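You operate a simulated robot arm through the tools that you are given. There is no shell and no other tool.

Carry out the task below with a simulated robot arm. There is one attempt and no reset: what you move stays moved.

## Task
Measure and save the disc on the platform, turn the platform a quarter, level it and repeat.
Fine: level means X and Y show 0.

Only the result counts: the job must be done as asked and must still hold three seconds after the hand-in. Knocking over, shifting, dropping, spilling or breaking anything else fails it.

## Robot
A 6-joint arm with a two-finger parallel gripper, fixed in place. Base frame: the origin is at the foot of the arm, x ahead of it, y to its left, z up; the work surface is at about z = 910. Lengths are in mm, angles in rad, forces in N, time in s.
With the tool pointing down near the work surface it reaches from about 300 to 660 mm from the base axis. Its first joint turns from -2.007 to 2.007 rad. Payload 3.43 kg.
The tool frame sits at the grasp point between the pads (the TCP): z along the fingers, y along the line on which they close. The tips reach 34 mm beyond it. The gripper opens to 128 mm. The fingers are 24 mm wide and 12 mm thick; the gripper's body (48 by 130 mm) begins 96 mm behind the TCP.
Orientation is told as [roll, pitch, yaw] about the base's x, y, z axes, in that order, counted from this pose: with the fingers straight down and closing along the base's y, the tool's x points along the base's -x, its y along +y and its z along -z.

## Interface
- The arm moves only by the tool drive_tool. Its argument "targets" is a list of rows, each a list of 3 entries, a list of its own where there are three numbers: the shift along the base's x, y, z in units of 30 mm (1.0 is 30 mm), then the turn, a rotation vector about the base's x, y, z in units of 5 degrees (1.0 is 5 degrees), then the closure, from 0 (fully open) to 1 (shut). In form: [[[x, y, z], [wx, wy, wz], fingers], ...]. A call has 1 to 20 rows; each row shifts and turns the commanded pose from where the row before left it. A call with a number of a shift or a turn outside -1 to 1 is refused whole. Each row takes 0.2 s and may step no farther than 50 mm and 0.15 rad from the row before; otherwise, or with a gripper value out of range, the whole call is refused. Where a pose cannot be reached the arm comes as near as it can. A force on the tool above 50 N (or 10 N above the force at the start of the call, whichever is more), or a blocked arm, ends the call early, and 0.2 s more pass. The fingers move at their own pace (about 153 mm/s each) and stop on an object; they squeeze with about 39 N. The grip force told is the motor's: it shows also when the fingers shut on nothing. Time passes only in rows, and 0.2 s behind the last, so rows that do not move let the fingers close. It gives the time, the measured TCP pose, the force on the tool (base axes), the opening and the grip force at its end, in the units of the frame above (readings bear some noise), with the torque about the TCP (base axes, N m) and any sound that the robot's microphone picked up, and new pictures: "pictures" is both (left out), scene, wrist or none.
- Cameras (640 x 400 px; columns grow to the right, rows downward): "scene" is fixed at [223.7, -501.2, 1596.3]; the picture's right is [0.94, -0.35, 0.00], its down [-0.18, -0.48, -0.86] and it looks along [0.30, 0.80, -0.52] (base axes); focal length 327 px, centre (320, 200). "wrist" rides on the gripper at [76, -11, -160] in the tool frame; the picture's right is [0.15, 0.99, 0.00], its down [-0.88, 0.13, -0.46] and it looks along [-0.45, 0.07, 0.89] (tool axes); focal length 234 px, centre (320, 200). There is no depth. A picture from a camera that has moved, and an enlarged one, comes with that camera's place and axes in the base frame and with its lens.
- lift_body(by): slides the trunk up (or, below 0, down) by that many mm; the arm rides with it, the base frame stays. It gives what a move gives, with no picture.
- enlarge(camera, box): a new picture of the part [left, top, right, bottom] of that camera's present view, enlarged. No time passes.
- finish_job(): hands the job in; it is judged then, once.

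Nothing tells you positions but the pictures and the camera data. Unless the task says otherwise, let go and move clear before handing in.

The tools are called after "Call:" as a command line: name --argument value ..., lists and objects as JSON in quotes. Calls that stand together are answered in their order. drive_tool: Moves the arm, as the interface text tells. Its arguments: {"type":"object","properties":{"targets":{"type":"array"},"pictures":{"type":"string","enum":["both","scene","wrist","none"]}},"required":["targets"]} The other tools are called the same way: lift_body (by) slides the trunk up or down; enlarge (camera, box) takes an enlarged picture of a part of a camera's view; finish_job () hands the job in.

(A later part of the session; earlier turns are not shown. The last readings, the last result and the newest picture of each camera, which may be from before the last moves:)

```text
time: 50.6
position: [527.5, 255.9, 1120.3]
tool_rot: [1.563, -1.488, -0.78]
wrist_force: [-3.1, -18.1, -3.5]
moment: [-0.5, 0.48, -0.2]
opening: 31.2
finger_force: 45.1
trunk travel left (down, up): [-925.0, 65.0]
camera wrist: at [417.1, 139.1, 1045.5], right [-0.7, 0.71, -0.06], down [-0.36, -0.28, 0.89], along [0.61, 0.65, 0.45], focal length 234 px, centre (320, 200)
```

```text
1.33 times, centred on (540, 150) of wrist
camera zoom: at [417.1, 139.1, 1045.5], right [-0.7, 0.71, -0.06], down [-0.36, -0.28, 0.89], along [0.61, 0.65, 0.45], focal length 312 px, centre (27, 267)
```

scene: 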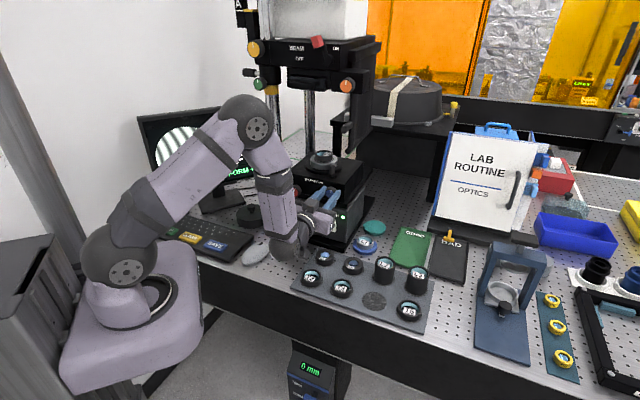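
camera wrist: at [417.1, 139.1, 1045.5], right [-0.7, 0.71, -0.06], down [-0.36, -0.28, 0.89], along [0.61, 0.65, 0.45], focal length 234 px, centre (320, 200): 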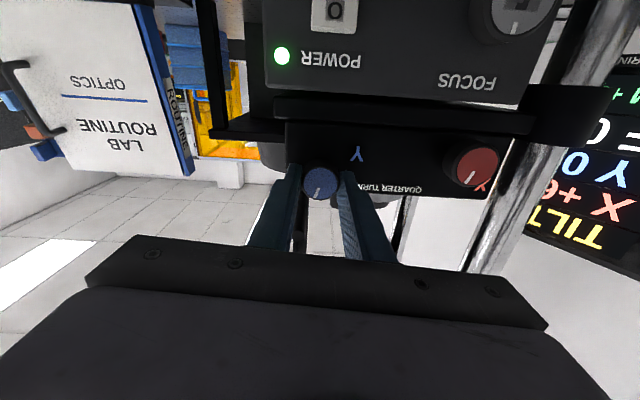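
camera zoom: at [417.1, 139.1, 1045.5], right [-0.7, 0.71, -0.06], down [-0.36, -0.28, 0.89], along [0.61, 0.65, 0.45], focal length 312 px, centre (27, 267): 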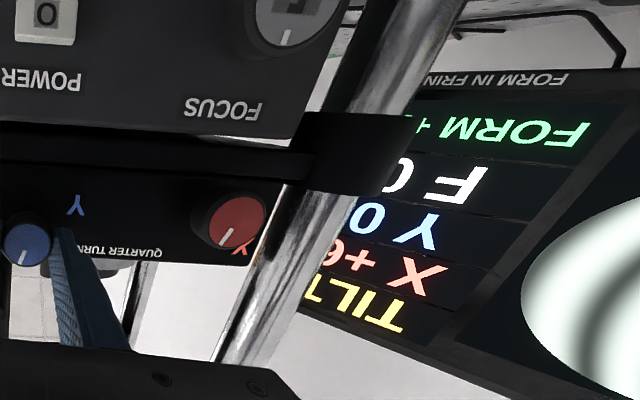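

Y now reads 0. I'll release, back straight out 30 mm, and look before moving across to the X knob.

Call:
drive_tool --targets '[[[0, 0, 0], [0, 0, 0], 0.62], [[0, 0, 0], [0, 0, 0], 0.62], [[-0.36, -0.36, 0], [0, 0, 0], 0.62], [[-0.36, -0.36, 0], [0, 0, 0], 0.62]]'

Call:
enlarge --camera "wrist" --box '[220, 0, 640, 300]'

```text
time: 51.6
position: [505.1, 236.9, 1119.4]
tool_rot: [1.569, -1.49, -0.782]
wrist_force: [-0.6, 0.1, -0.4]
moment: [0.0, 0.02, 0.01]
opening: 48.7
finger_force: 0.0
trunk travel left (down, up): [-925.0, 65.0]
camera wrist: at [396.3, 120.2, 1044.9], right [-0.71, 0.7, -0.07], down [-0.36, -0.28, 0.89], along [0.61, 0.65, 0.45], focal length 234 px, centre (320, 200)
```

scene: 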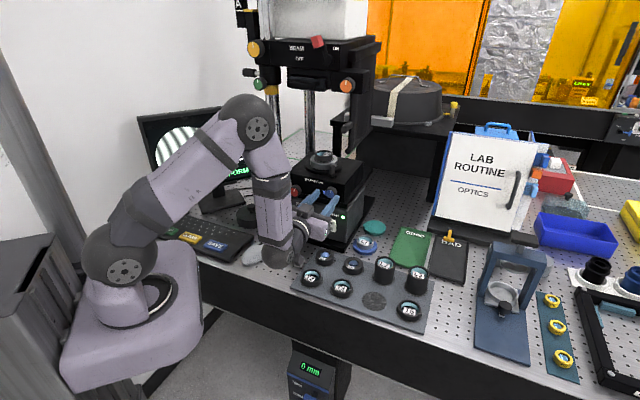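
wrist: 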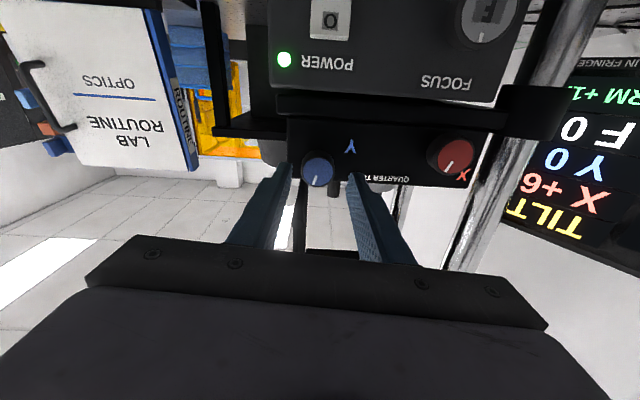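

```text
1.33 times, centred on (430, 150) of wrist
camera zoom: at [396.3, 120.2, 1044.9], right [-0.71, 0.7, -0.07], down [-0.36, -0.28, 0.89], along [0.61, 0.65, 0.45], focal length 312 px, centre (173, 267)
```

zoom: 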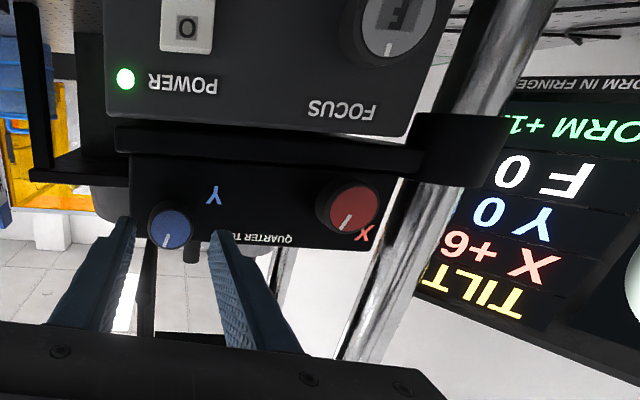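

X is +6, Y 0, F 0. I'll move across to the X knob, 120 mm to the left and 22 mm lower, keeping the tips clear of the panel.

Call:
drive_tool --targets '[[[-0.7, 0.7, -0.18], [0, 0, 0], 0.62], [[-0.7, 0.7, -0.18], [0, 0, 0], 0.62], [[-0.7, 0.7, -0.18], [0, 0, 0], 0.62], [[-0.7, 0.7, -0.18], [0, 0, 0], 0.62], [[0, 0, 0], [0, 0, 0], 0.62]]'

Call:
enlarge --camera "wrist" --box '[220, 80, 420, 240]'

Call:
enlarge --camera "scene" --box '[240, 150, 360, 230]'

```text
time: 52.8
position: [420.7, 319.9, 1101.4]
tool_rot: [1.555, -1.491, -0.769]
wrist_force: [0.8, -0.7, -0.2]
moment: [-0.01, 0.02, 0.04]
opening: 48.5
finger_force: 0.0
trunk travel left (down, up): [-925.0, 65.0]
camera wrist: at [311.5, 203.5, 1026.5], right [-0.71, 0.7, -0.07], down [-0.36, -0.28, 0.89], along [0.61, 0.65, 0.45], focal length 234 px, centre (320, 200)
```

scene: 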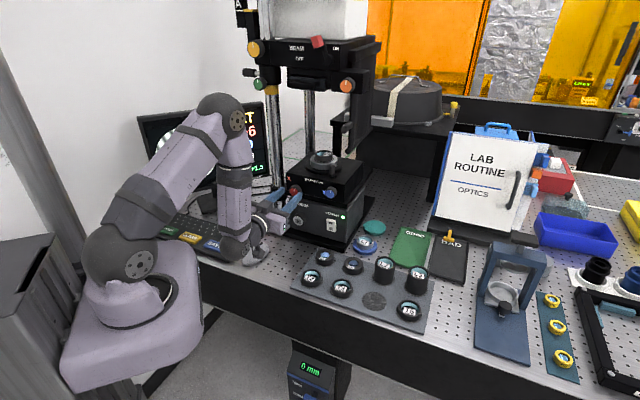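
wrist: 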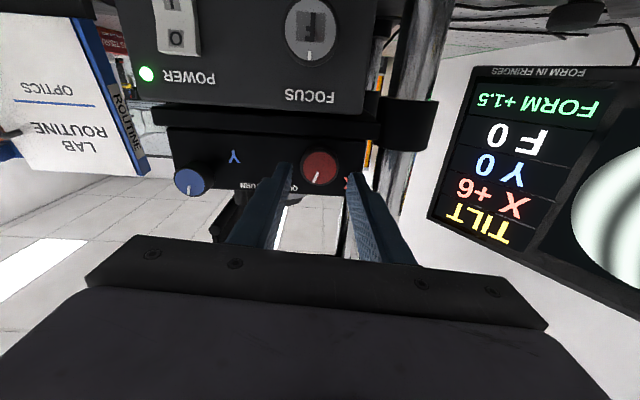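

```text
2.50 times, centred on (320, 160) of wrist
camera zoom: at [311.5, 203.5, 1026.5], right [-0.71, 0.7, -0.07], down [-0.36, -0.28, 0.89], along [0.61, 0.65, 0.45], focal length 585 px, centre (320, 300)
```

zoom: 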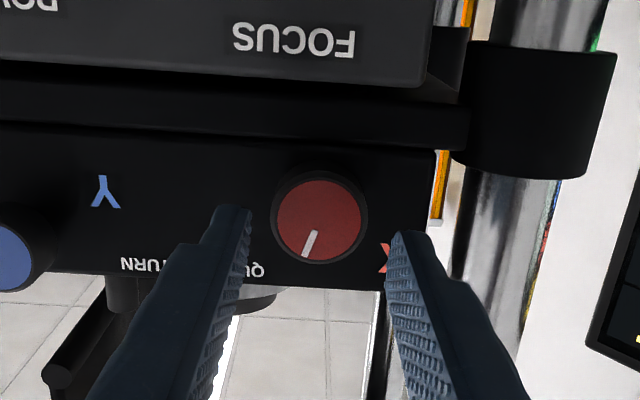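

```text
5.00 times, centred on (300, 190) of scene
camera zoom: at [223.7, -501.2, 1596.3], right [0.94, -0.35, 0.0], down [-0.18, -0.48, -0.86], along [0.3, 0.8, -0.52], focal length 1633 px, centre (420, 250)
```

zoom: 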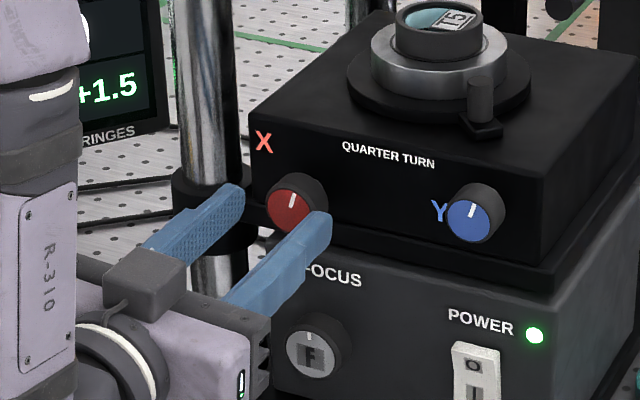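

The whole screen is readable from here: TILT, X +6, Y 0, F 0. The X knob is on axis, perhaps 2–3 mm low, so I'll adjust, move forward about 34 mm and check.

Call:
drive_tool --targets '[[[0.27, 0.27, -0.08], [0, 0, 0], 0.62], [[0.27, 0.27, 0], [0, 0, 0], 0.62], [[0.26, 0.26, 0], [0, 0, 0], 0.62], [[0, 0, 0], [0, 0, 0], 0.62]]'

Call:
enlarge --camera "wrist" --box '[220, 80, 420, 240]'

Call:
enlarge --camera "scene" --box '[260, 160, 340, 210]'

```text
time: 53.8
position: [445.4, 342.7, 1097.2]
tool_rot: [1.557, -1.492, -0.772]
wrist_force: [0.6, 0.5, -0.7]
moment: [0.0, -0.01, 0.04]
opening: 48.3
finger_force: 0.1
trunk travel left (down, up): [-925.0, 65.0]
camera wrist: at [336.1, 226.9, 1022.6], right [-0.71, 0.7, -0.07], down [-0.36, -0.28, 0.89], along [0.61, 0.65, 0.45], focal length 234 px, centre (320, 200)
```

scene: 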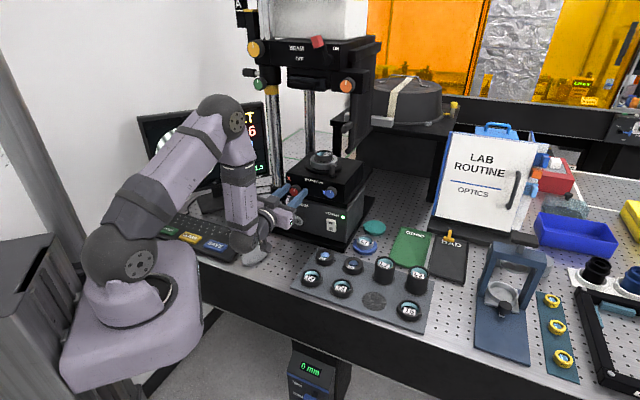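
wrist: 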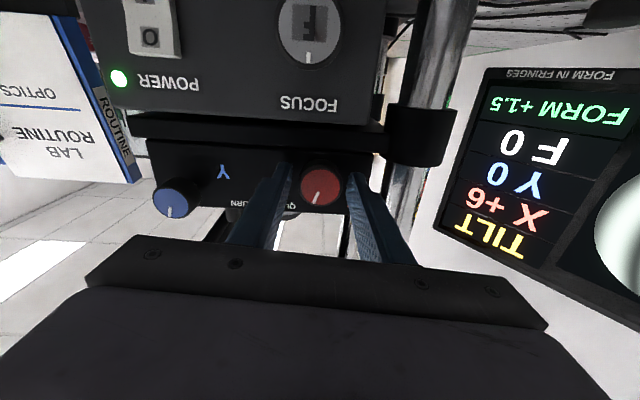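

```text
2.50 times, centred on (320, 160) of wrist
camera zoom: at [336.1, 226.9, 1022.6], right [-0.71, 0.7, -0.07], down [-0.36, -0.28, 0.89], along [0.61, 0.65, 0.45], focal length 585 px, centre (320, 300)
```

zoom: 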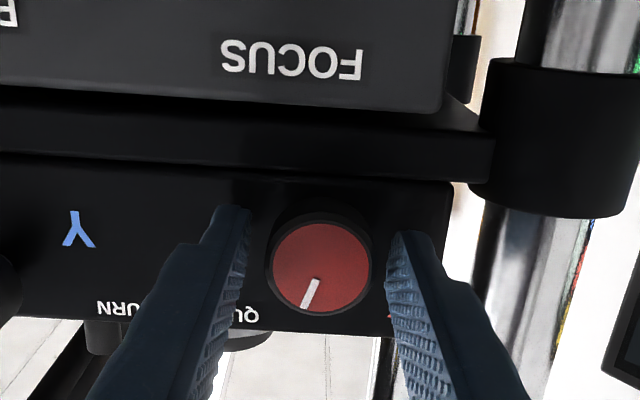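

```text
8.00 times, centred on (300, 185) of scene
camera zoom: at [223.7, -501.2, 1596.3], right [0.94, -0.35, 0.0], down [-0.18, -0.48, -0.86], along [0.3, 0.8, -0.52], focal length 2613 px, centre (480, 320)
```

zoom: 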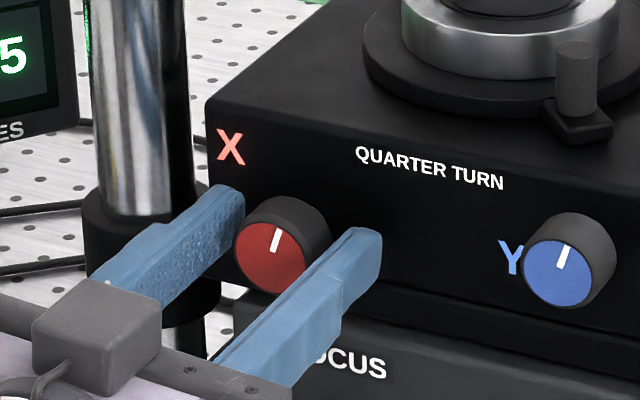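

The X knob is between the pads with its face about 14 mm ahead of the TCP. I'll raise 1.5 mm to centre, then close on it.

Call:
drive_tool --targets '[[[0, 0, 0.05], [0, 0, 0], 0.66], [[0, 0, 0], [0, 0, 0], 0.72], [[0, 0, 0], [0, 0, 0], 1], [[0, 0, 0], [0, 0, 0], 1]]'

Call:
enlarge --camera "wrist" --box '[220, 60, 640, 300]'

```text
time: 54.8
position: [444.9, 343.2, 1097.9]
tool_rot: [1.559, -1.491, -0.771]
wrist_force: [-0.7, 1.2, 0.6]
moment: [-0.07, 0.04, 0.04]
opening: 35.5
finger_force: 44.4
trunk travel left (down, up): [-925.0, 65.0]
camera wrist: at [336.2, 226.7, 1023.5], right [-0.71, 0.7, -0.07], down [-0.36, -0.28, 0.89], along [0.61, 0.65, 0.45], focal length 234 px, centre (320, 200)
```

scene: 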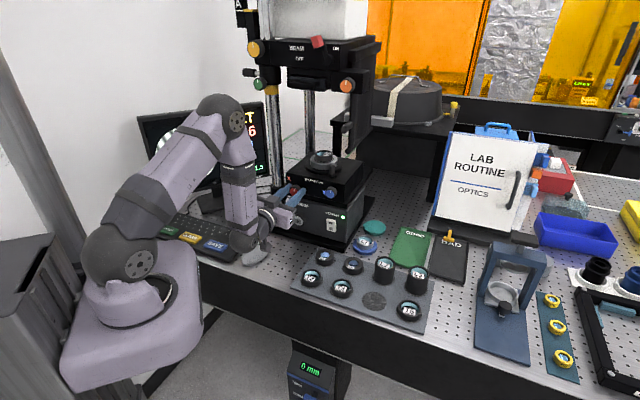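
wrist: 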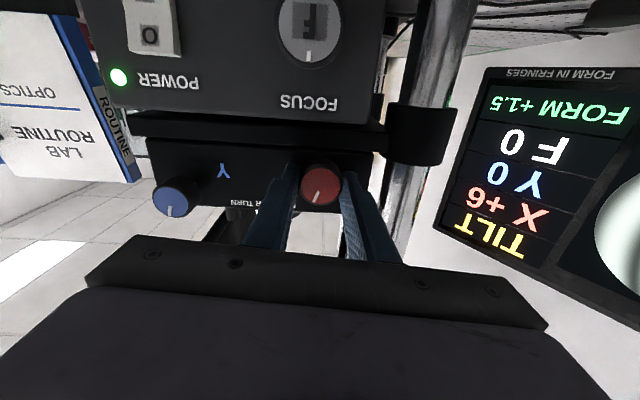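

```text
1.52 times, centred on (430, 180) of wrist
camera zoom: at [336.2, 226.7, 1023.5], right [-0.71, 0.7, -0.07], down [-0.36, -0.28, 0.89], along [0.61, 0.65, 0.45], focal length 357 px, centre (152, 230)
```

zoom: 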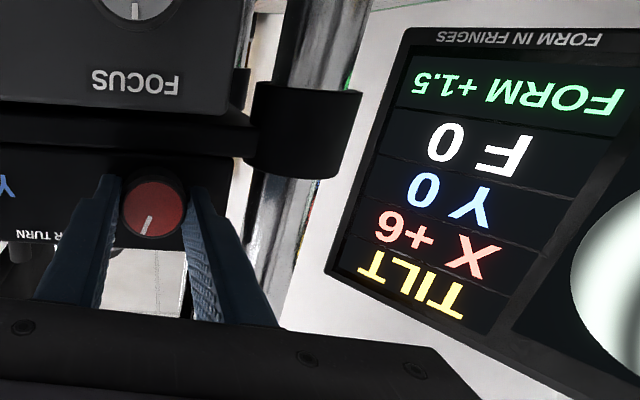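

The X knob is gripped and the screen is fully visible. I'll turn 20° counter-clockwise and read it.

Call:
drive_tool --targets '[[[0, 0, 0], [-0.53, -0.53, 0], 1], [[0, 0, 0], [-0.53, -0.53, 0], 1], [[0, 0, 0], [-0.53, -0.53, 0], 1], [[0, 0, 0], [-0.53, -0.53, 0], 1], [[0, 0, 0], [-0.53, -0.53, 0], 1], [[0, 0, 0], [0, 0, 0], 1]]'

Call:
enlarge --camera "wrist" --box '[220, 60, 640, 300]'

```text
time: 56.2
position: [445.8, 343.7, 1098.7]
tool_rot: [-1.567, -1.323, 2.356]
wrist_force: [2.8, 4.3, 0.3]
moment: [0.37, -0.34, -0.42]
opening: 35.5
finger_force: 45.1
trunk travel left (down, up): [-925.0, 65.0]
camera wrist: at [352.9, 210.1, 1029.1], right [-0.65, 0.65, -0.39], down [-0.56, -0.08, 0.82], along [0.5, 0.75, 0.42], focal length 234 px, centre (320, 200)
```

scene: 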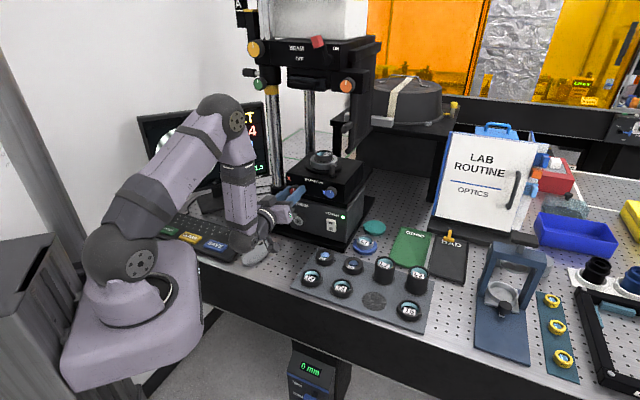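
wrist: 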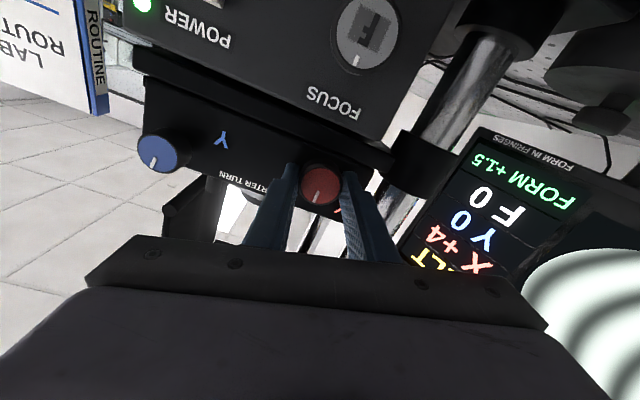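

```text
1.52 times, centred on (430, 180) of wrist
camera zoom: at [352.9, 210.1, 1029.1], right [-0.65, 0.65, -0.39], down [-0.56, -0.08, 0.82], along [0.5, 0.75, 0.42], focal length 357 px, centre (152, 230)
```

zoom: 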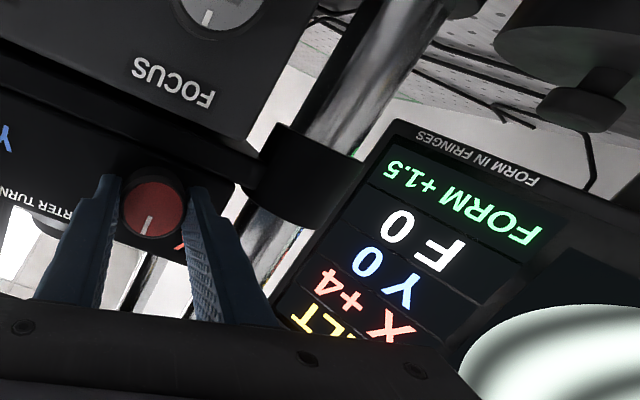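

X dropped to +4 for about 19° of turn, and Y holds at 0. I'll continue 30° counter-clockwise.

Call:
drive_tool --targets '[[[0, 0, 0], [-0.53, -0.53, 0], 1], [[0, 0, 0], [-0.53, -0.53, 0], 1], [[0, 0, 0], [-0.53, -0.53, 0], 1], [[0, 0, 0], [-0.53, -0.53, 0], 1], [[0, 0, 0], [-0.53, -0.53, 0], 1], [[0, 0, 0], [-0.53, -0.53, 0], 1], [[0, 0, 0], [-0.53, -0.53, 0], 1], [[0, 0, 0], [-0.53, -0.53, 0], 1], [[0, 0, 0], [0, 0, 0], 1]]'

Call:
enlarge --camera "wrist" --box '[220, 100, 640, 340]'

Call:
enlarge --camera "scene" --box '[200, 90, 300, 190]'

```text
time: 58.2
position: [444.4, 345.1, 1098.1]
tool_rot: [-1.565, -0.8, 2.353]
wrist_force: [-7.6, 3.4, -5.5]
moment: [0.39, -0.37, 0.11]
opening: 35.3
finger_force: 45.0
trunk travel left (down, up): [-925.0, 65.0]
camera wrist: at [374.4, 188.5, 1053.6], right [-0.43, 0.43, -0.79], down [-0.82, 0.18, 0.54], along [0.37, 0.89, 0.27], focal length 234 px, centre (320, 200)
```

scene: 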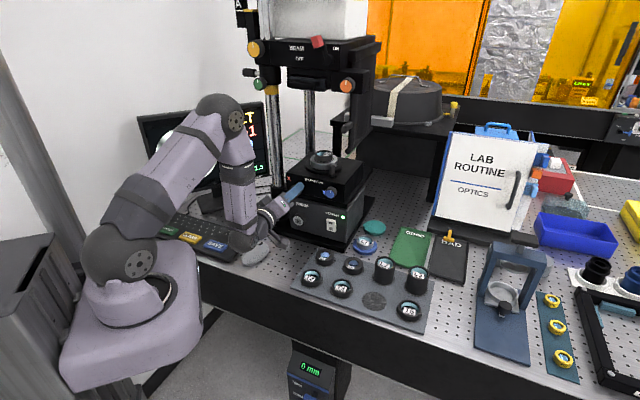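
wrist: 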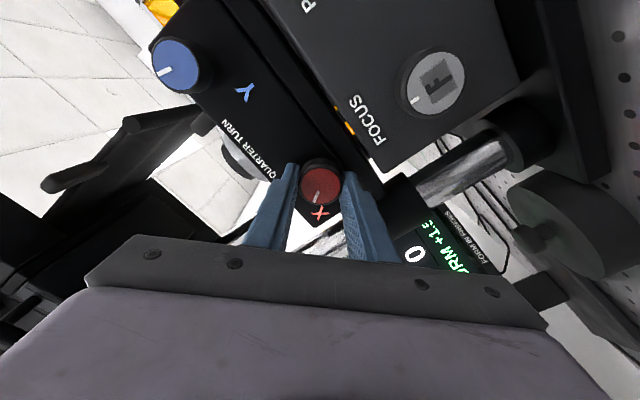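

```text
1.52 times, centred on (430, 220) of wrist
camera zoom: at [374.4, 188.5, 1053.6], right [-0.43, 0.43, -0.79], down [-0.82, 0.18, 0.54], along [0.37, 0.89, 0.27], focal length 357 px, centre (152, 170)
```

zoom: 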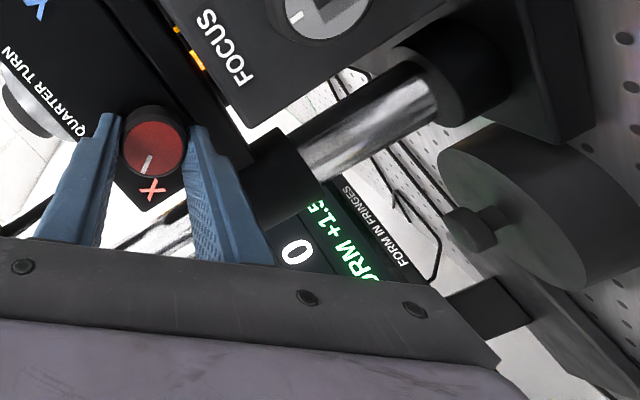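

```text
4.00 times, centred on (250, 140) of scene
camera zoom: at [223.7, -501.2, 1596.3], right [0.94, -0.35, 0.0], down [-0.18, -0.48, -0.86], along [0.3, 0.8, -0.52], focal length 1306 px, centre (600, 440)
```

zoom: 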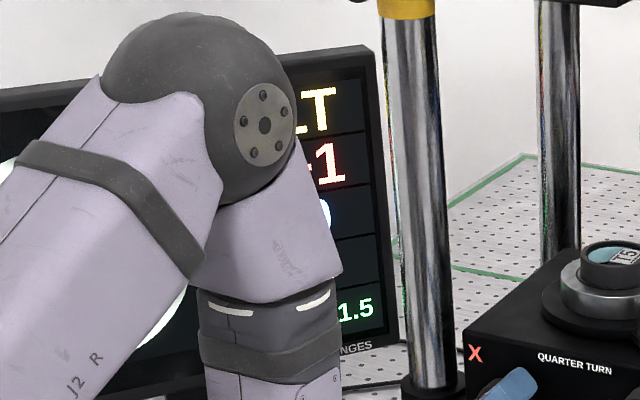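

The scene camera can see the digits past the elbow: X is now showing 1. I'll go 9° further.

Call:
drive_tool --targets '[[[0, 0, 0], [-0.424, -0.424, 0], 1], [[0, 0, 0], [-0.424, -0.424, 0], 1], [[0, 0, 0], [-0.424, -0.424, 0], 1], [[0, 0, 0], [0, 0, 0], 1]]'

Call:
enlarge --camera "scene" --box '[200, 90, 300, 190]'

```text
time: 59.2
position: [443.6, 343.2, 1097.2]
tool_rot: [-1.563, -0.643, 2.353]
wrist_force: [-9.0, 3.0, -10.3]
moment: [-0.2, 0.24, 0.09]
opening: 35.1
finger_force: 45.5
trunk travel left (down, up): [-925.0, 65.0]
camera wrist: at [378.5, 184.2, 1063.4], right [-0.34, 0.33, -0.88], down [-0.87, 0.23, 0.43], along [0.35, 0.91, 0.21], focal length 234 px, centre (320, 200)
```

scene: 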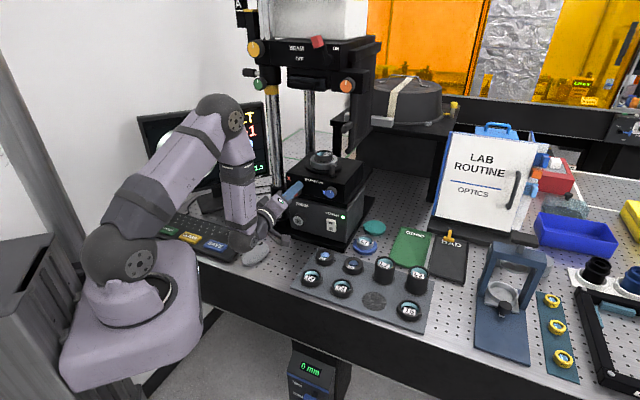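
wrist: 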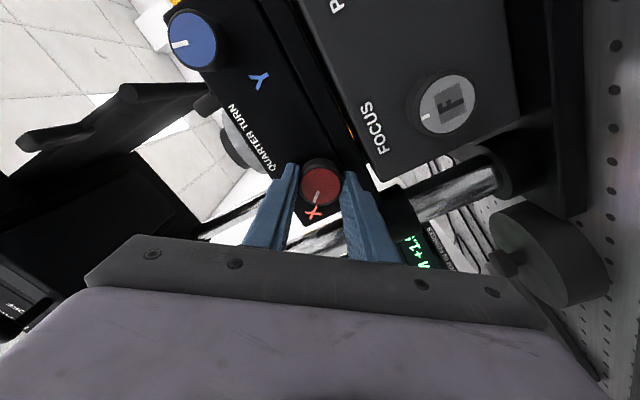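

```text
4.00 times, centred on (250, 140) of scene
camera zoom: at [223.7, -501.2, 1596.3], right [0.94, -0.35, 0.0], down [-0.18, -0.48, -0.86], along [0.3, 0.8, -0.52], focal length 1306 px, centre (600, 440)
```

zoom: 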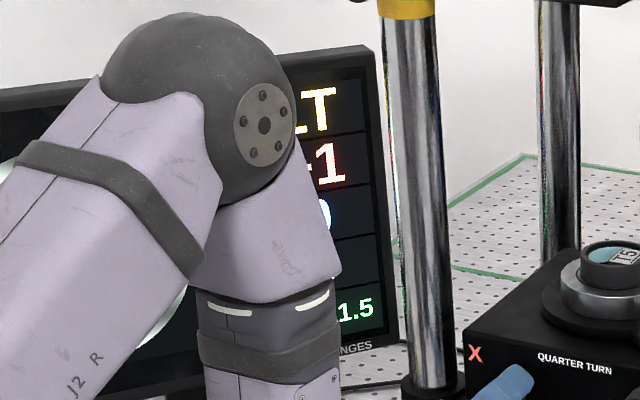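

X still shows 1. A few more degrees should centre it on 0.

Call:
drive_tool --targets '[[[0, 0, 0], [-0.247, -0.247, 0], 1], [[0, 0, 0], [-0.247, -0.247, 0], 1], [[0, 0, 0], [-0.247, -0.247, 0], 1], [[0, 0, 0], [-0.247, -0.247, 0], 1], [[0, 0, 0], [0, 0, 0], 1]]'

Call:
enlarge --camera "scene" --box '[200, 90, 300, 190]'

```text
time: 60.4
position: [443.1, 344.2, 1097.3]
tool_rot: [-1.566, -0.52, 2.356]
wrist_force: [-10.5, 8.9, -9.0]
moment: [-0.28, 0.3, -0.01]
opening: 35.3
finger_force: 45.2
trunk travel left (down, up): [-925.0, 65.0]
camera wrist: at [381.8, 181.4, 1071.3], right [-0.26, 0.25, -0.93], down [-0.91, 0.26, 0.33], along [0.33, 0.93, 0.16], focal length 234 px, centre (320, 200)
```

scene: 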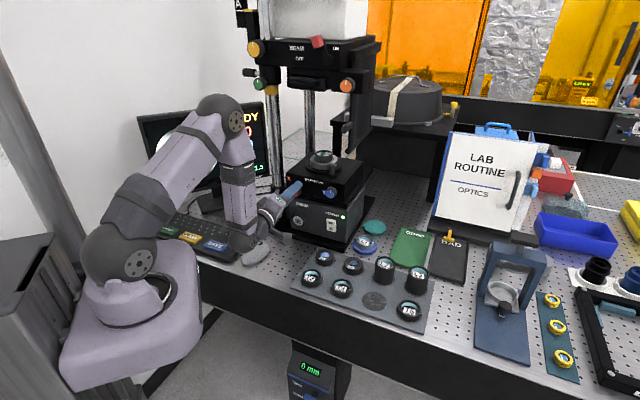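
wrist: 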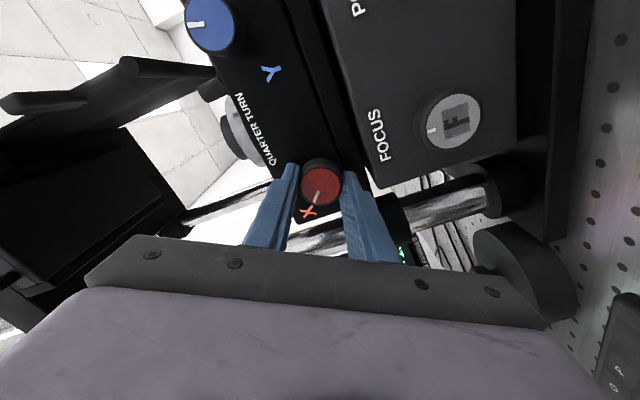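

```text
4.00 times, centred on (250, 140) of scene
camera zoom: at [223.7, -501.2, 1596.3], right [0.94, -0.35, 0.0], down [-0.18, -0.48, -0.86], along [0.3, 0.8, -0.52], focal length 1306 px, centre (600, 440)
```

zoom: 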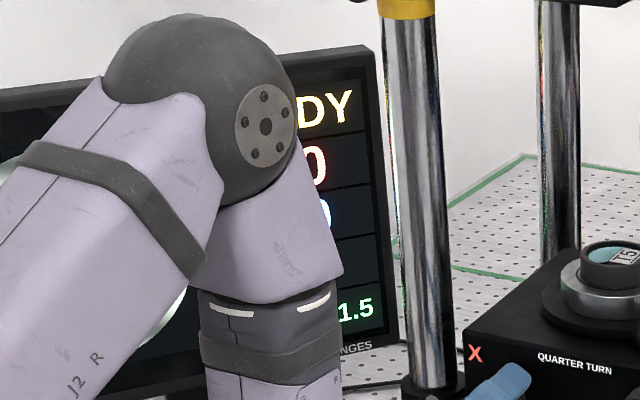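

READY, X 0, Y 0. I'll release gently, back straight out, and confirm the reading holds.

Call:
drive_tool --targets '[[[0, 0, 0], [0, 0, 0], 0.66], [[0, 0, 0], [0, 0, 0], 0.62], [[-0.27, -0.27, 0], [0, 0, 0], 0.62], [[-0.27, -0.27, 0], [0, 0, 0], 0.62], [[-0.27, -0.27, 0], [0, 0, 0], 0.62]]'

Call:
enlarge --camera "scene" --box '[200, 90, 300, 190]'

```text
time: 61.6
position: [420.0, 318.8, 1099.4]
tool_rot: [-1.568, -0.522, 2.354]
wrist_force: [-0.9, 0.2, 0.6]
moment: [-0.01, 0.01, 0.01]
opening: 48.8
finger_force: 0.0
trunk travel left (down, up): [-925.0, 65.0]
camera wrist: at [357.3, 156.8, 1072.7], right [-0.26, 0.26, -0.93], down [-0.91, 0.26, 0.33], along [0.33, 0.93, 0.17], focal length 234 px, centre (320, 200)
```

scene: 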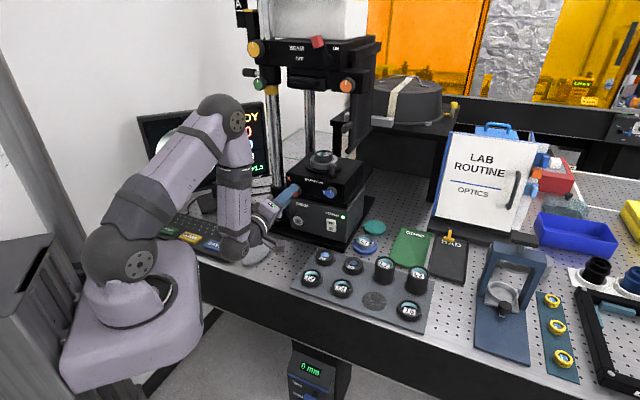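
wrist: 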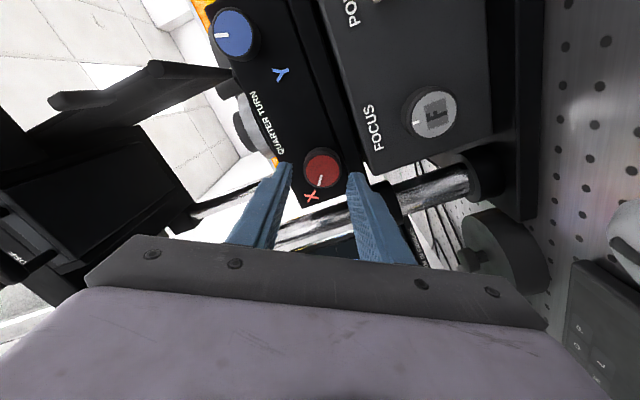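

```text
4.00 times, centred on (250, 140) of scene
camera zoom: at [223.7, -501.2, 1596.3], right [0.94, -0.35, 0.0], down [-0.18, -0.48, -0.86], along [0.3, 0.8, -0.52], focal length 1306 px, centre (600, 440)
```

zoom: 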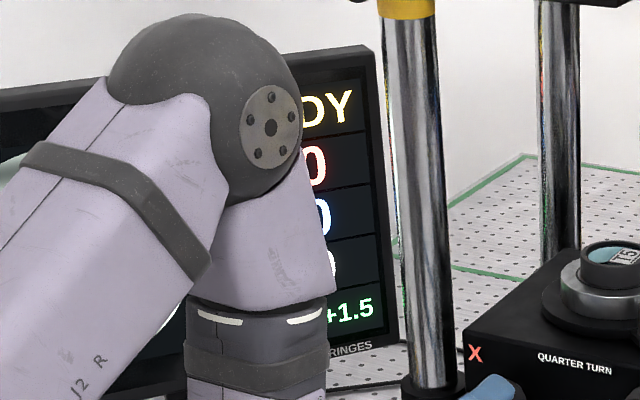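

READY with X 0, Y 0, F 0 holds after release. Next is MEASURE and SAVE again: first I'll roll the tool back to camera-below while moving up and left, away from the stand.

Call:
drive_tool --targets '[[[0, 0, 0], [0.849, 0.849, 0], 0.8], [[0, 0, 0], [0.849, 0.849, 0], 1], [[0, 0, 0.2], [0.849, 0.849, 0], 1], [[0, 0, 0.4], [0.849, 0.849, 0], 1], [[0, 0, 0.4], [0.849, 0.849, 0], 1], [[0, 0, 0.4], [0.849, 0.849, 0], 1], [[0, 0, 0.4], [0.849, 0.849, 0], 1], [[0, 0, 0.4], [0.849, 0.849, 0], 1], [[0, 0, 0.4], [0.849, 0.849, 0], 1], [[0, 0, 0.4], [0.849, 0.849, 0], 1]]'

Call:
enlarge --camera "wrist" --box '[220, 0, 640, 300]'

```text
time: 63.8
position: [422.4, 317.9, 1187.8]
tool_rot: [1.067, -1.568, -0.279]
wrist_force: [0.3, -0.1, 0.7]
moment: [0.02, -0.03, 0.0]
opening: 0.0
finger_force: 33.4
trunk travel left (down, up): [-925.0, 65.0]
camera wrist: at [316.6, 197.8, 1113.5], right [-0.7, 0.7, -0.14], down [-0.41, -0.23, 0.88], along [0.58, 0.68, 0.45], focal length 234 px, centre (320, 200)
```

scene: 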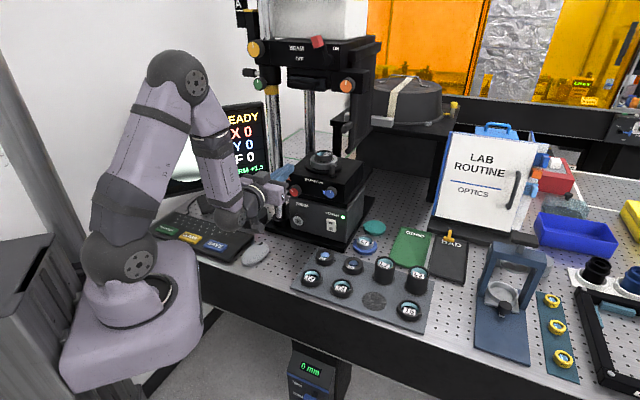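
wrist: 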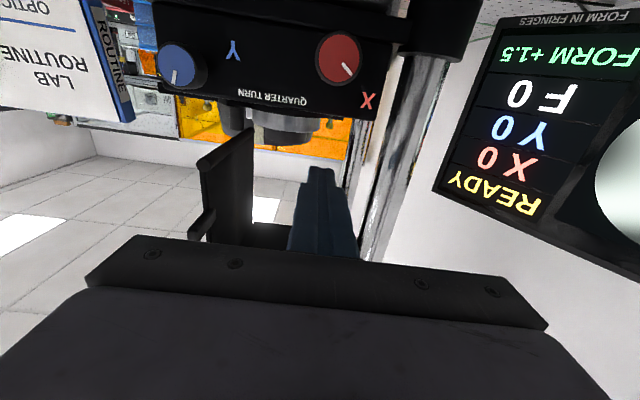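

```text
1.33 times, centred on (430, 150) of wrist
camera zoom: at [316.6, 197.8, 1113.5], right [-0.7, 0.7, -0.14], down [-0.41, -0.23, 0.88], along [0.58, 0.68, 0.45], focal length 312 px, centre (173, 267)
```

zoom: 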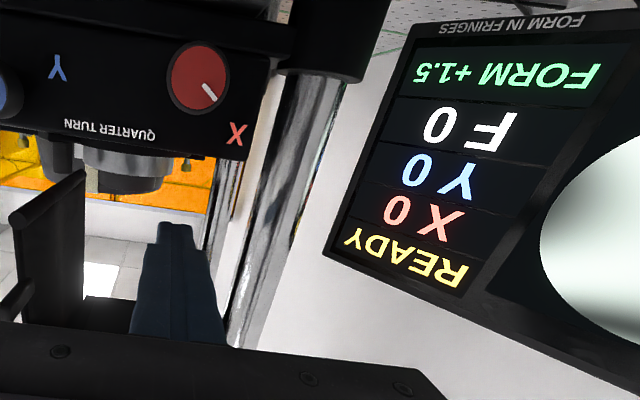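

X 0 and Y 0 are confirmed. I'll swing left to the 60° azimuth, keeping the tool in the arm's own plane, clear of the column and the monitor.

Call:
drive_tool --targets '[[[-0.677, 0.795, 0.06], [0, 0, 0.43], 1], [[-0.677, 0.795, 0.06], [0, 0, 0.43], 1], [[-0.677, 0.795, 0.06], [0, 0, 0.43], 1], [[-0.677, 0.795, 0.06], [0, 0, 0.43], 1], [[-0.677, 0.795, 0.06], [0, 0, 0.43], 1], [[-0.677, 0.795, 0.06], [0, 0, 0.43], 1], [[-0.677, 0.795, 0.06], [0, 0, 0.43], 1], [[0, 0, 0], [0, 0, 0], 1]]'

```text
time: 65.6
position: [277.7, 486.9, 1197.9]
tool_rot: [0.602, -1.568, 0.448]
wrist_force: [0.5, 0.9, 0.7]
moment: [0.01, 0.01, 0.01]
opening: 0.0
finger_force: 33.0
trunk travel left (down, up): [-925.0, 65.0]
camera wrist: at [208.1, 344.2, 1125.3], right [-0.86, 0.49, -0.15], down [-0.34, -0.33, 0.88], along [0.39, 0.81, 0.45], focal length 234 px, centre (320, 200)
```

scene: 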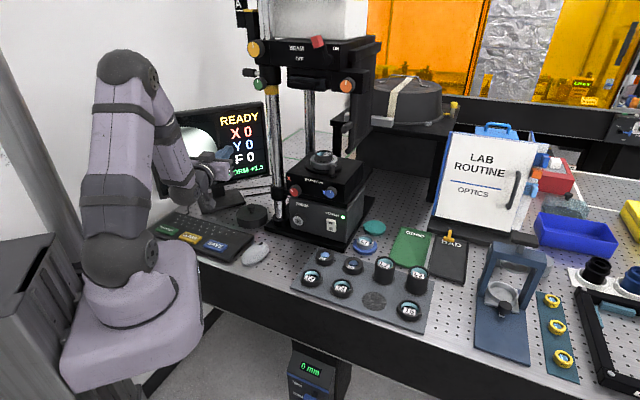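
wrist: 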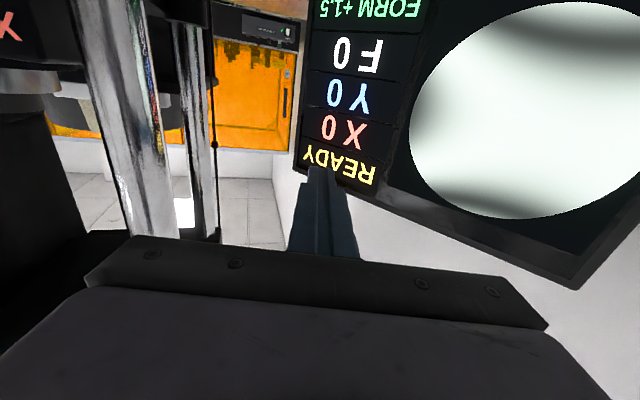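

Tracking was exact. TCP and tool both point at 60°, in the arm's plane, so I'll pitch the tool down through the aligned wrist pose.

Call:
drive_tool --targets '[[[0, 0, 0], [-1, 0.577, 0], 1], [[0, 0, 0], [-1, 0.577, 0], 1], [[0, 0, 0], [-1, 0.577, 0], 1], [[0, 0, 0], [-1, 0.577, 0], 1], [[0, 0, 0], [-1, 0.577, 0], 1], [[0, 0, 0], [-1, 0.577, 0], 1], [[0, 0, 0], [-1, 0.577, 0], 1], [[0, 0, 0], [-1, 0.577, 0], 1]]'

```text
time: 67.4
position: [286.5, 484.3, 1202.4]
tool_rot: [-0.035, -0.86, 1.049]
wrist_force: [0.3, 0.6, 0.5]
moment: [0.0, -0.01, -0.01]
opening: 0.1
finger_force: 33.8
out of reach, approached as far as the arm can: row 8
trunk travel left (down, up): [-925.0, 65.0]
camera wrist: at [207.1, 333.6, 1251.0], right [-0.89, 0.43, -0.13], down [-0.01, 0.27, 0.96], along [0.45, 0.86, -0.24], focal length 234 px, centre (320, 200)
```

scene: 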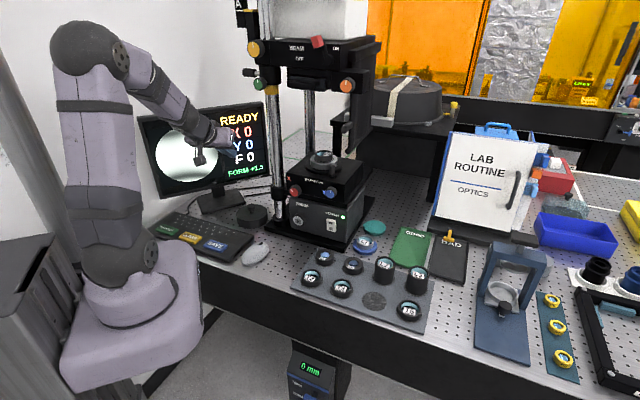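
wrist: 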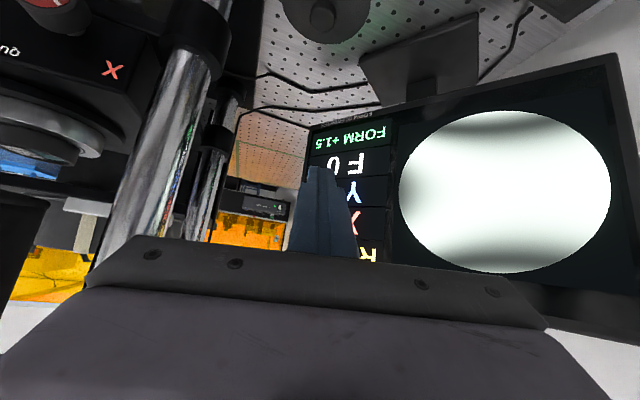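

The last row stalled right at the aligned pose. I'll help it across by raising the TCP while pitching down, so the wrist bend changes sign in one step.

Call:
drive_tool --targets '[[[-0.35, -0.6, 1.0], [-1, 0.577, 0.3], 1], [[-0.35, -0.6, 1.0], [-1, 0.577, 0.2], 1], [[-0.2, -0.3, 0.5], [-1, 0.577, 0], 1]]'

```text
time: 68.2
position: [223.0, 445.5, 1263.0]
tool_rot: [-0.058, -0.572, 1.083]
wrist_force: [-0.5, -0.5, 0.6]
moment: [0.01, -0.02, -0.03]
opening: 0.0
finger_force: 32.9
out of reach, approached as far as the arm can: row 2, 3
trunk travel left (down, up): [-925.0, 65.0]
camera wrist: at [155.5, 312.0, 1357.6], right [-0.92, 0.38, -0.13], down [0.1, 0.51, 0.85], along [0.39, 0.77, -0.51], focal length 234 px, centre (320, 200)
```

scene: 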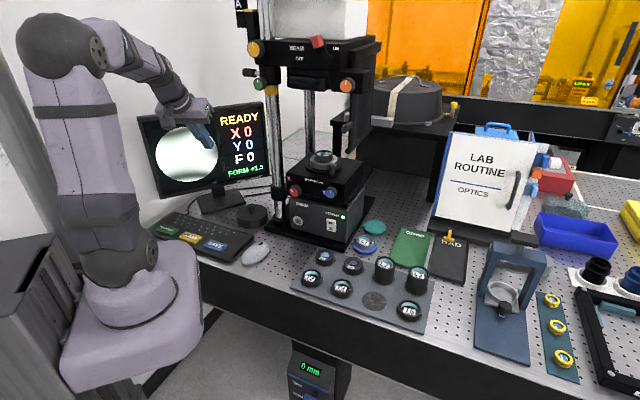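
wrist: 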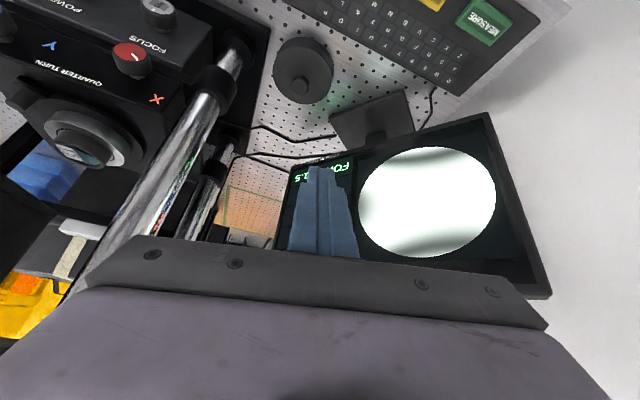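

It crossed to tool-down, but it flagged reach limits on the way. I'll test whether the wrist is free here with a small step toward vertical.

Call:
drive_tool --targets '[[[0, 0, 0], [0, 0, 0], 1], [[0, 0, 0], [-0.6, 0.4, 0.4], 1], [[0, 0, 0], [-0.6, 0.4, 0.4], 1]]'

```text
time: 69.0
position: [209.9, 448.1, 1252.9]
tool_rot: [-0.078, -0.521, 1.115]
wrist_force: [0.6, 0.2, 0.2]
moment: [-0.02, -0.02, 0.01]
opening: 0.1
finger_force: 33.4
out of reach, approached as far as the arm can: row 2, 3
trunk travel left (down, up): [-925.0, 65.0]
camera wrist: at [144.8, 318.6, 1355.4], right [-0.92, 0.35, -0.14], down [0.09, 0.56, 0.82], along [0.37, 0.75, -0.55], focal length 234 px, centre (320, 200)
```

scene: 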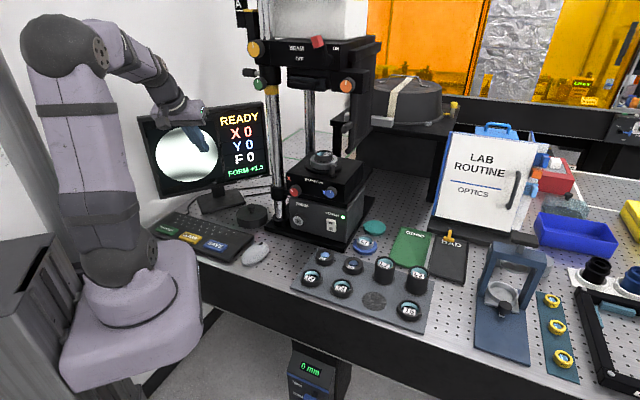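
wrist: 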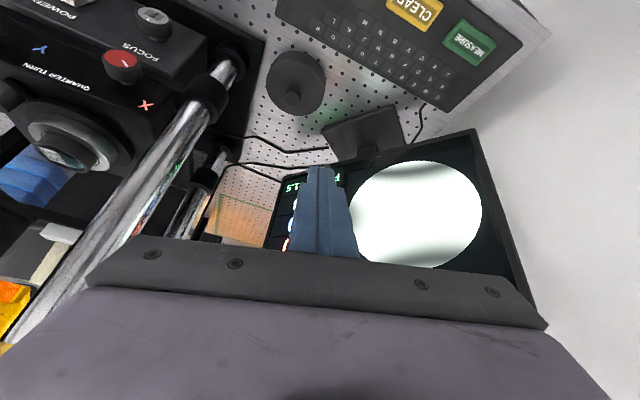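

The wrist pitch came through flipped again, with the forearm roll near its stop. A tool tilted about 10° to the arm's right is still comfortably reachable, and that is fine for pressing keys. I'll head for MEASURE with that tilt, first half now.

Call:
drive_tool --targets '[[[-0.4, 0.2, -0.3], [-0.3, 0.3, -0.6], 1], [[-0.57, 0.298, -0.9], [-0.71, 0.233, -0.05], 1], [[-0.57, 0.298, -0.9], [-0.71, 0.233, -0.05], 1], [[-0.57, 0.298, -0.9], [-0.71, 0.233, -0.05], 1], [[-0.57, 0.298, -0.9], [-0.71, 0.2, -0.05], 1]]'

```text
time: 70.2
position: [120.5, 484.8, 1120.9]
tool_rot: [-0.116, -0.241, 1.06]
wrist_force: [-0.5, -0.3, -0.5]
moment: [-0.01, -0.02, 0.0]
opening: 0.0
finger_force: 33.2
out of reach, approached as far as the arm can: row 1, 4, 5
trunk travel left (down, up): [-925.0, 65.0]
camera wrist: at [58.1, 392.2, 1259.6], right [-0.91, 0.38, -0.15], down [0.21, 0.74, 0.63], along [0.35, 0.55, -0.76], focal length 234 px, centre (320, 200)
```

scene: 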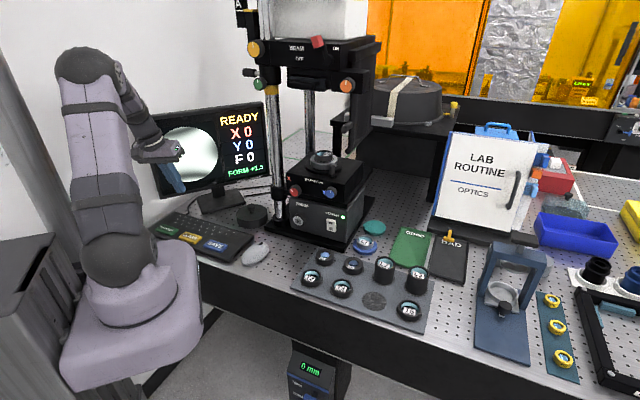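
wrist: 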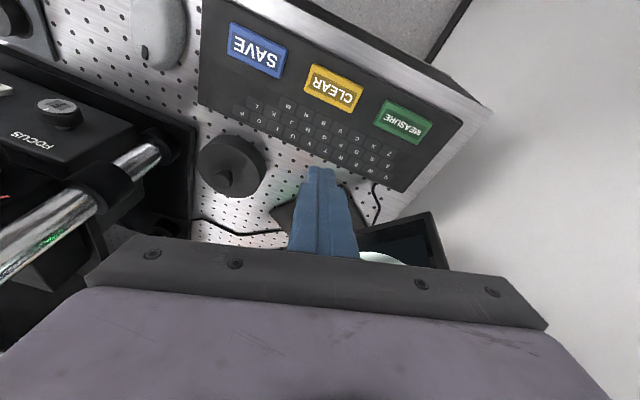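

The arm accepts roughly a 10–12° sideways tilt here. I'll keep this orientation and translate to hover over MEASURE.

Call:
drive_tool --targets '[[[-0.557, 0.311, -0.92], [0.02, 0.1, 0], 1], [[-0.557, 0.311, -0.92], [0.02, 0.1, 0], 1], [[-0.557, 0.311, -0.92], [0, 0.1, 0], 1], [[-0.557, 0.311, -0.92], [0, 0, 0], 1], [[-0.557, 0.311, -0.9], [0, 0, 0], 1], [[0, 0, 0], [0, 0, 0], 1]]'

Call:
enlarge --camera "wrist" --box '[180, 60, 460, 260]'

Call:
enlarge --camera "scene" --box '[130, 90, 290, 270]'

```text
time: 71.6
position: [30.0, 523.5, 977.1]
tool_rot: [-0.067, -0.211, 1.054]
wrist_force: [-0.2, -1.4, 0.1]
moment: [0.0, 0.02, 0.01]
opening: 0.0
finger_force: 32.5
out of reach, approached as far as the arm can: row 1, 2
trunk travel left (down, up): [-925.0, 65.0]
camera wrist: at [-22.0, 429.6, 1119.3], right [-0.92, 0.38, -0.1], down [0.24, 0.75, 0.62], along [0.31, 0.55, -0.78], focal length 234 px, centre (320, 200)
```

scene: 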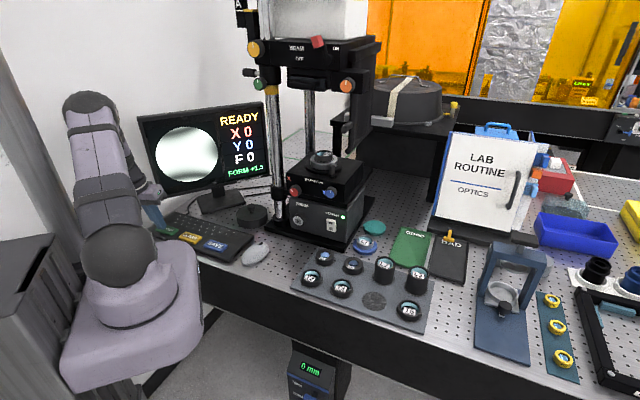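
wrist: 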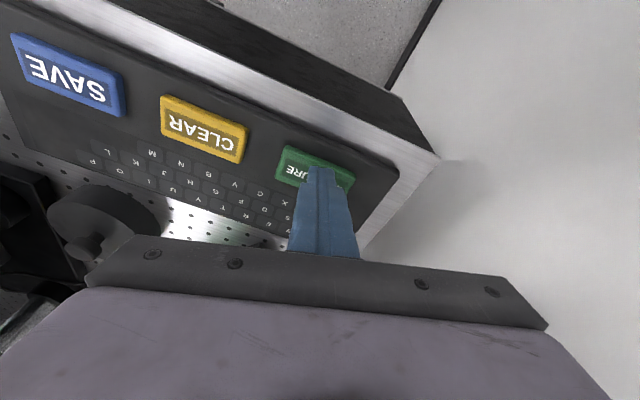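

```text
2.00 times, centred on (320, 160) of wrist
camera zoom: at [-22.0, 429.6, 1119.3], right [-0.92, 0.38, -0.1], down [0.24, 0.75, 0.62], along [0.31, 0.55, -0.78], focal length 468 px, centre (320, 280)
```

zoom: 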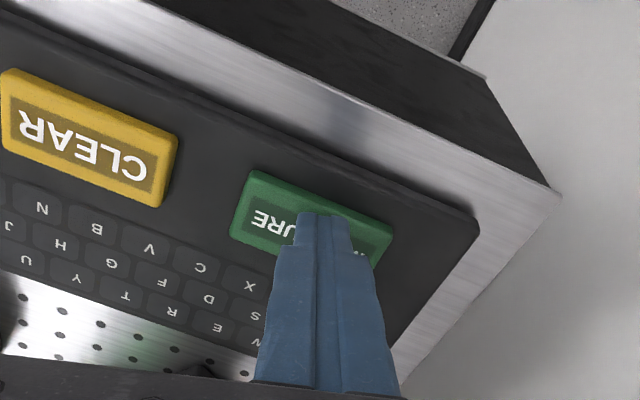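

```text
2.22 times, centred on (210, 180) of scene
camera zoom: at [223.7, -501.2, 1596.3], right [0.94, -0.35, 0.0], down [-0.18, -0.48, -0.86], along [0.3, 0.8, -0.52], focal length 726 px, centre (564, 244)
```

zoom: 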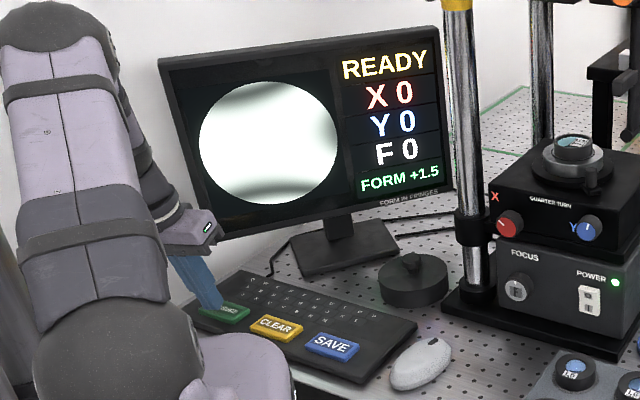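

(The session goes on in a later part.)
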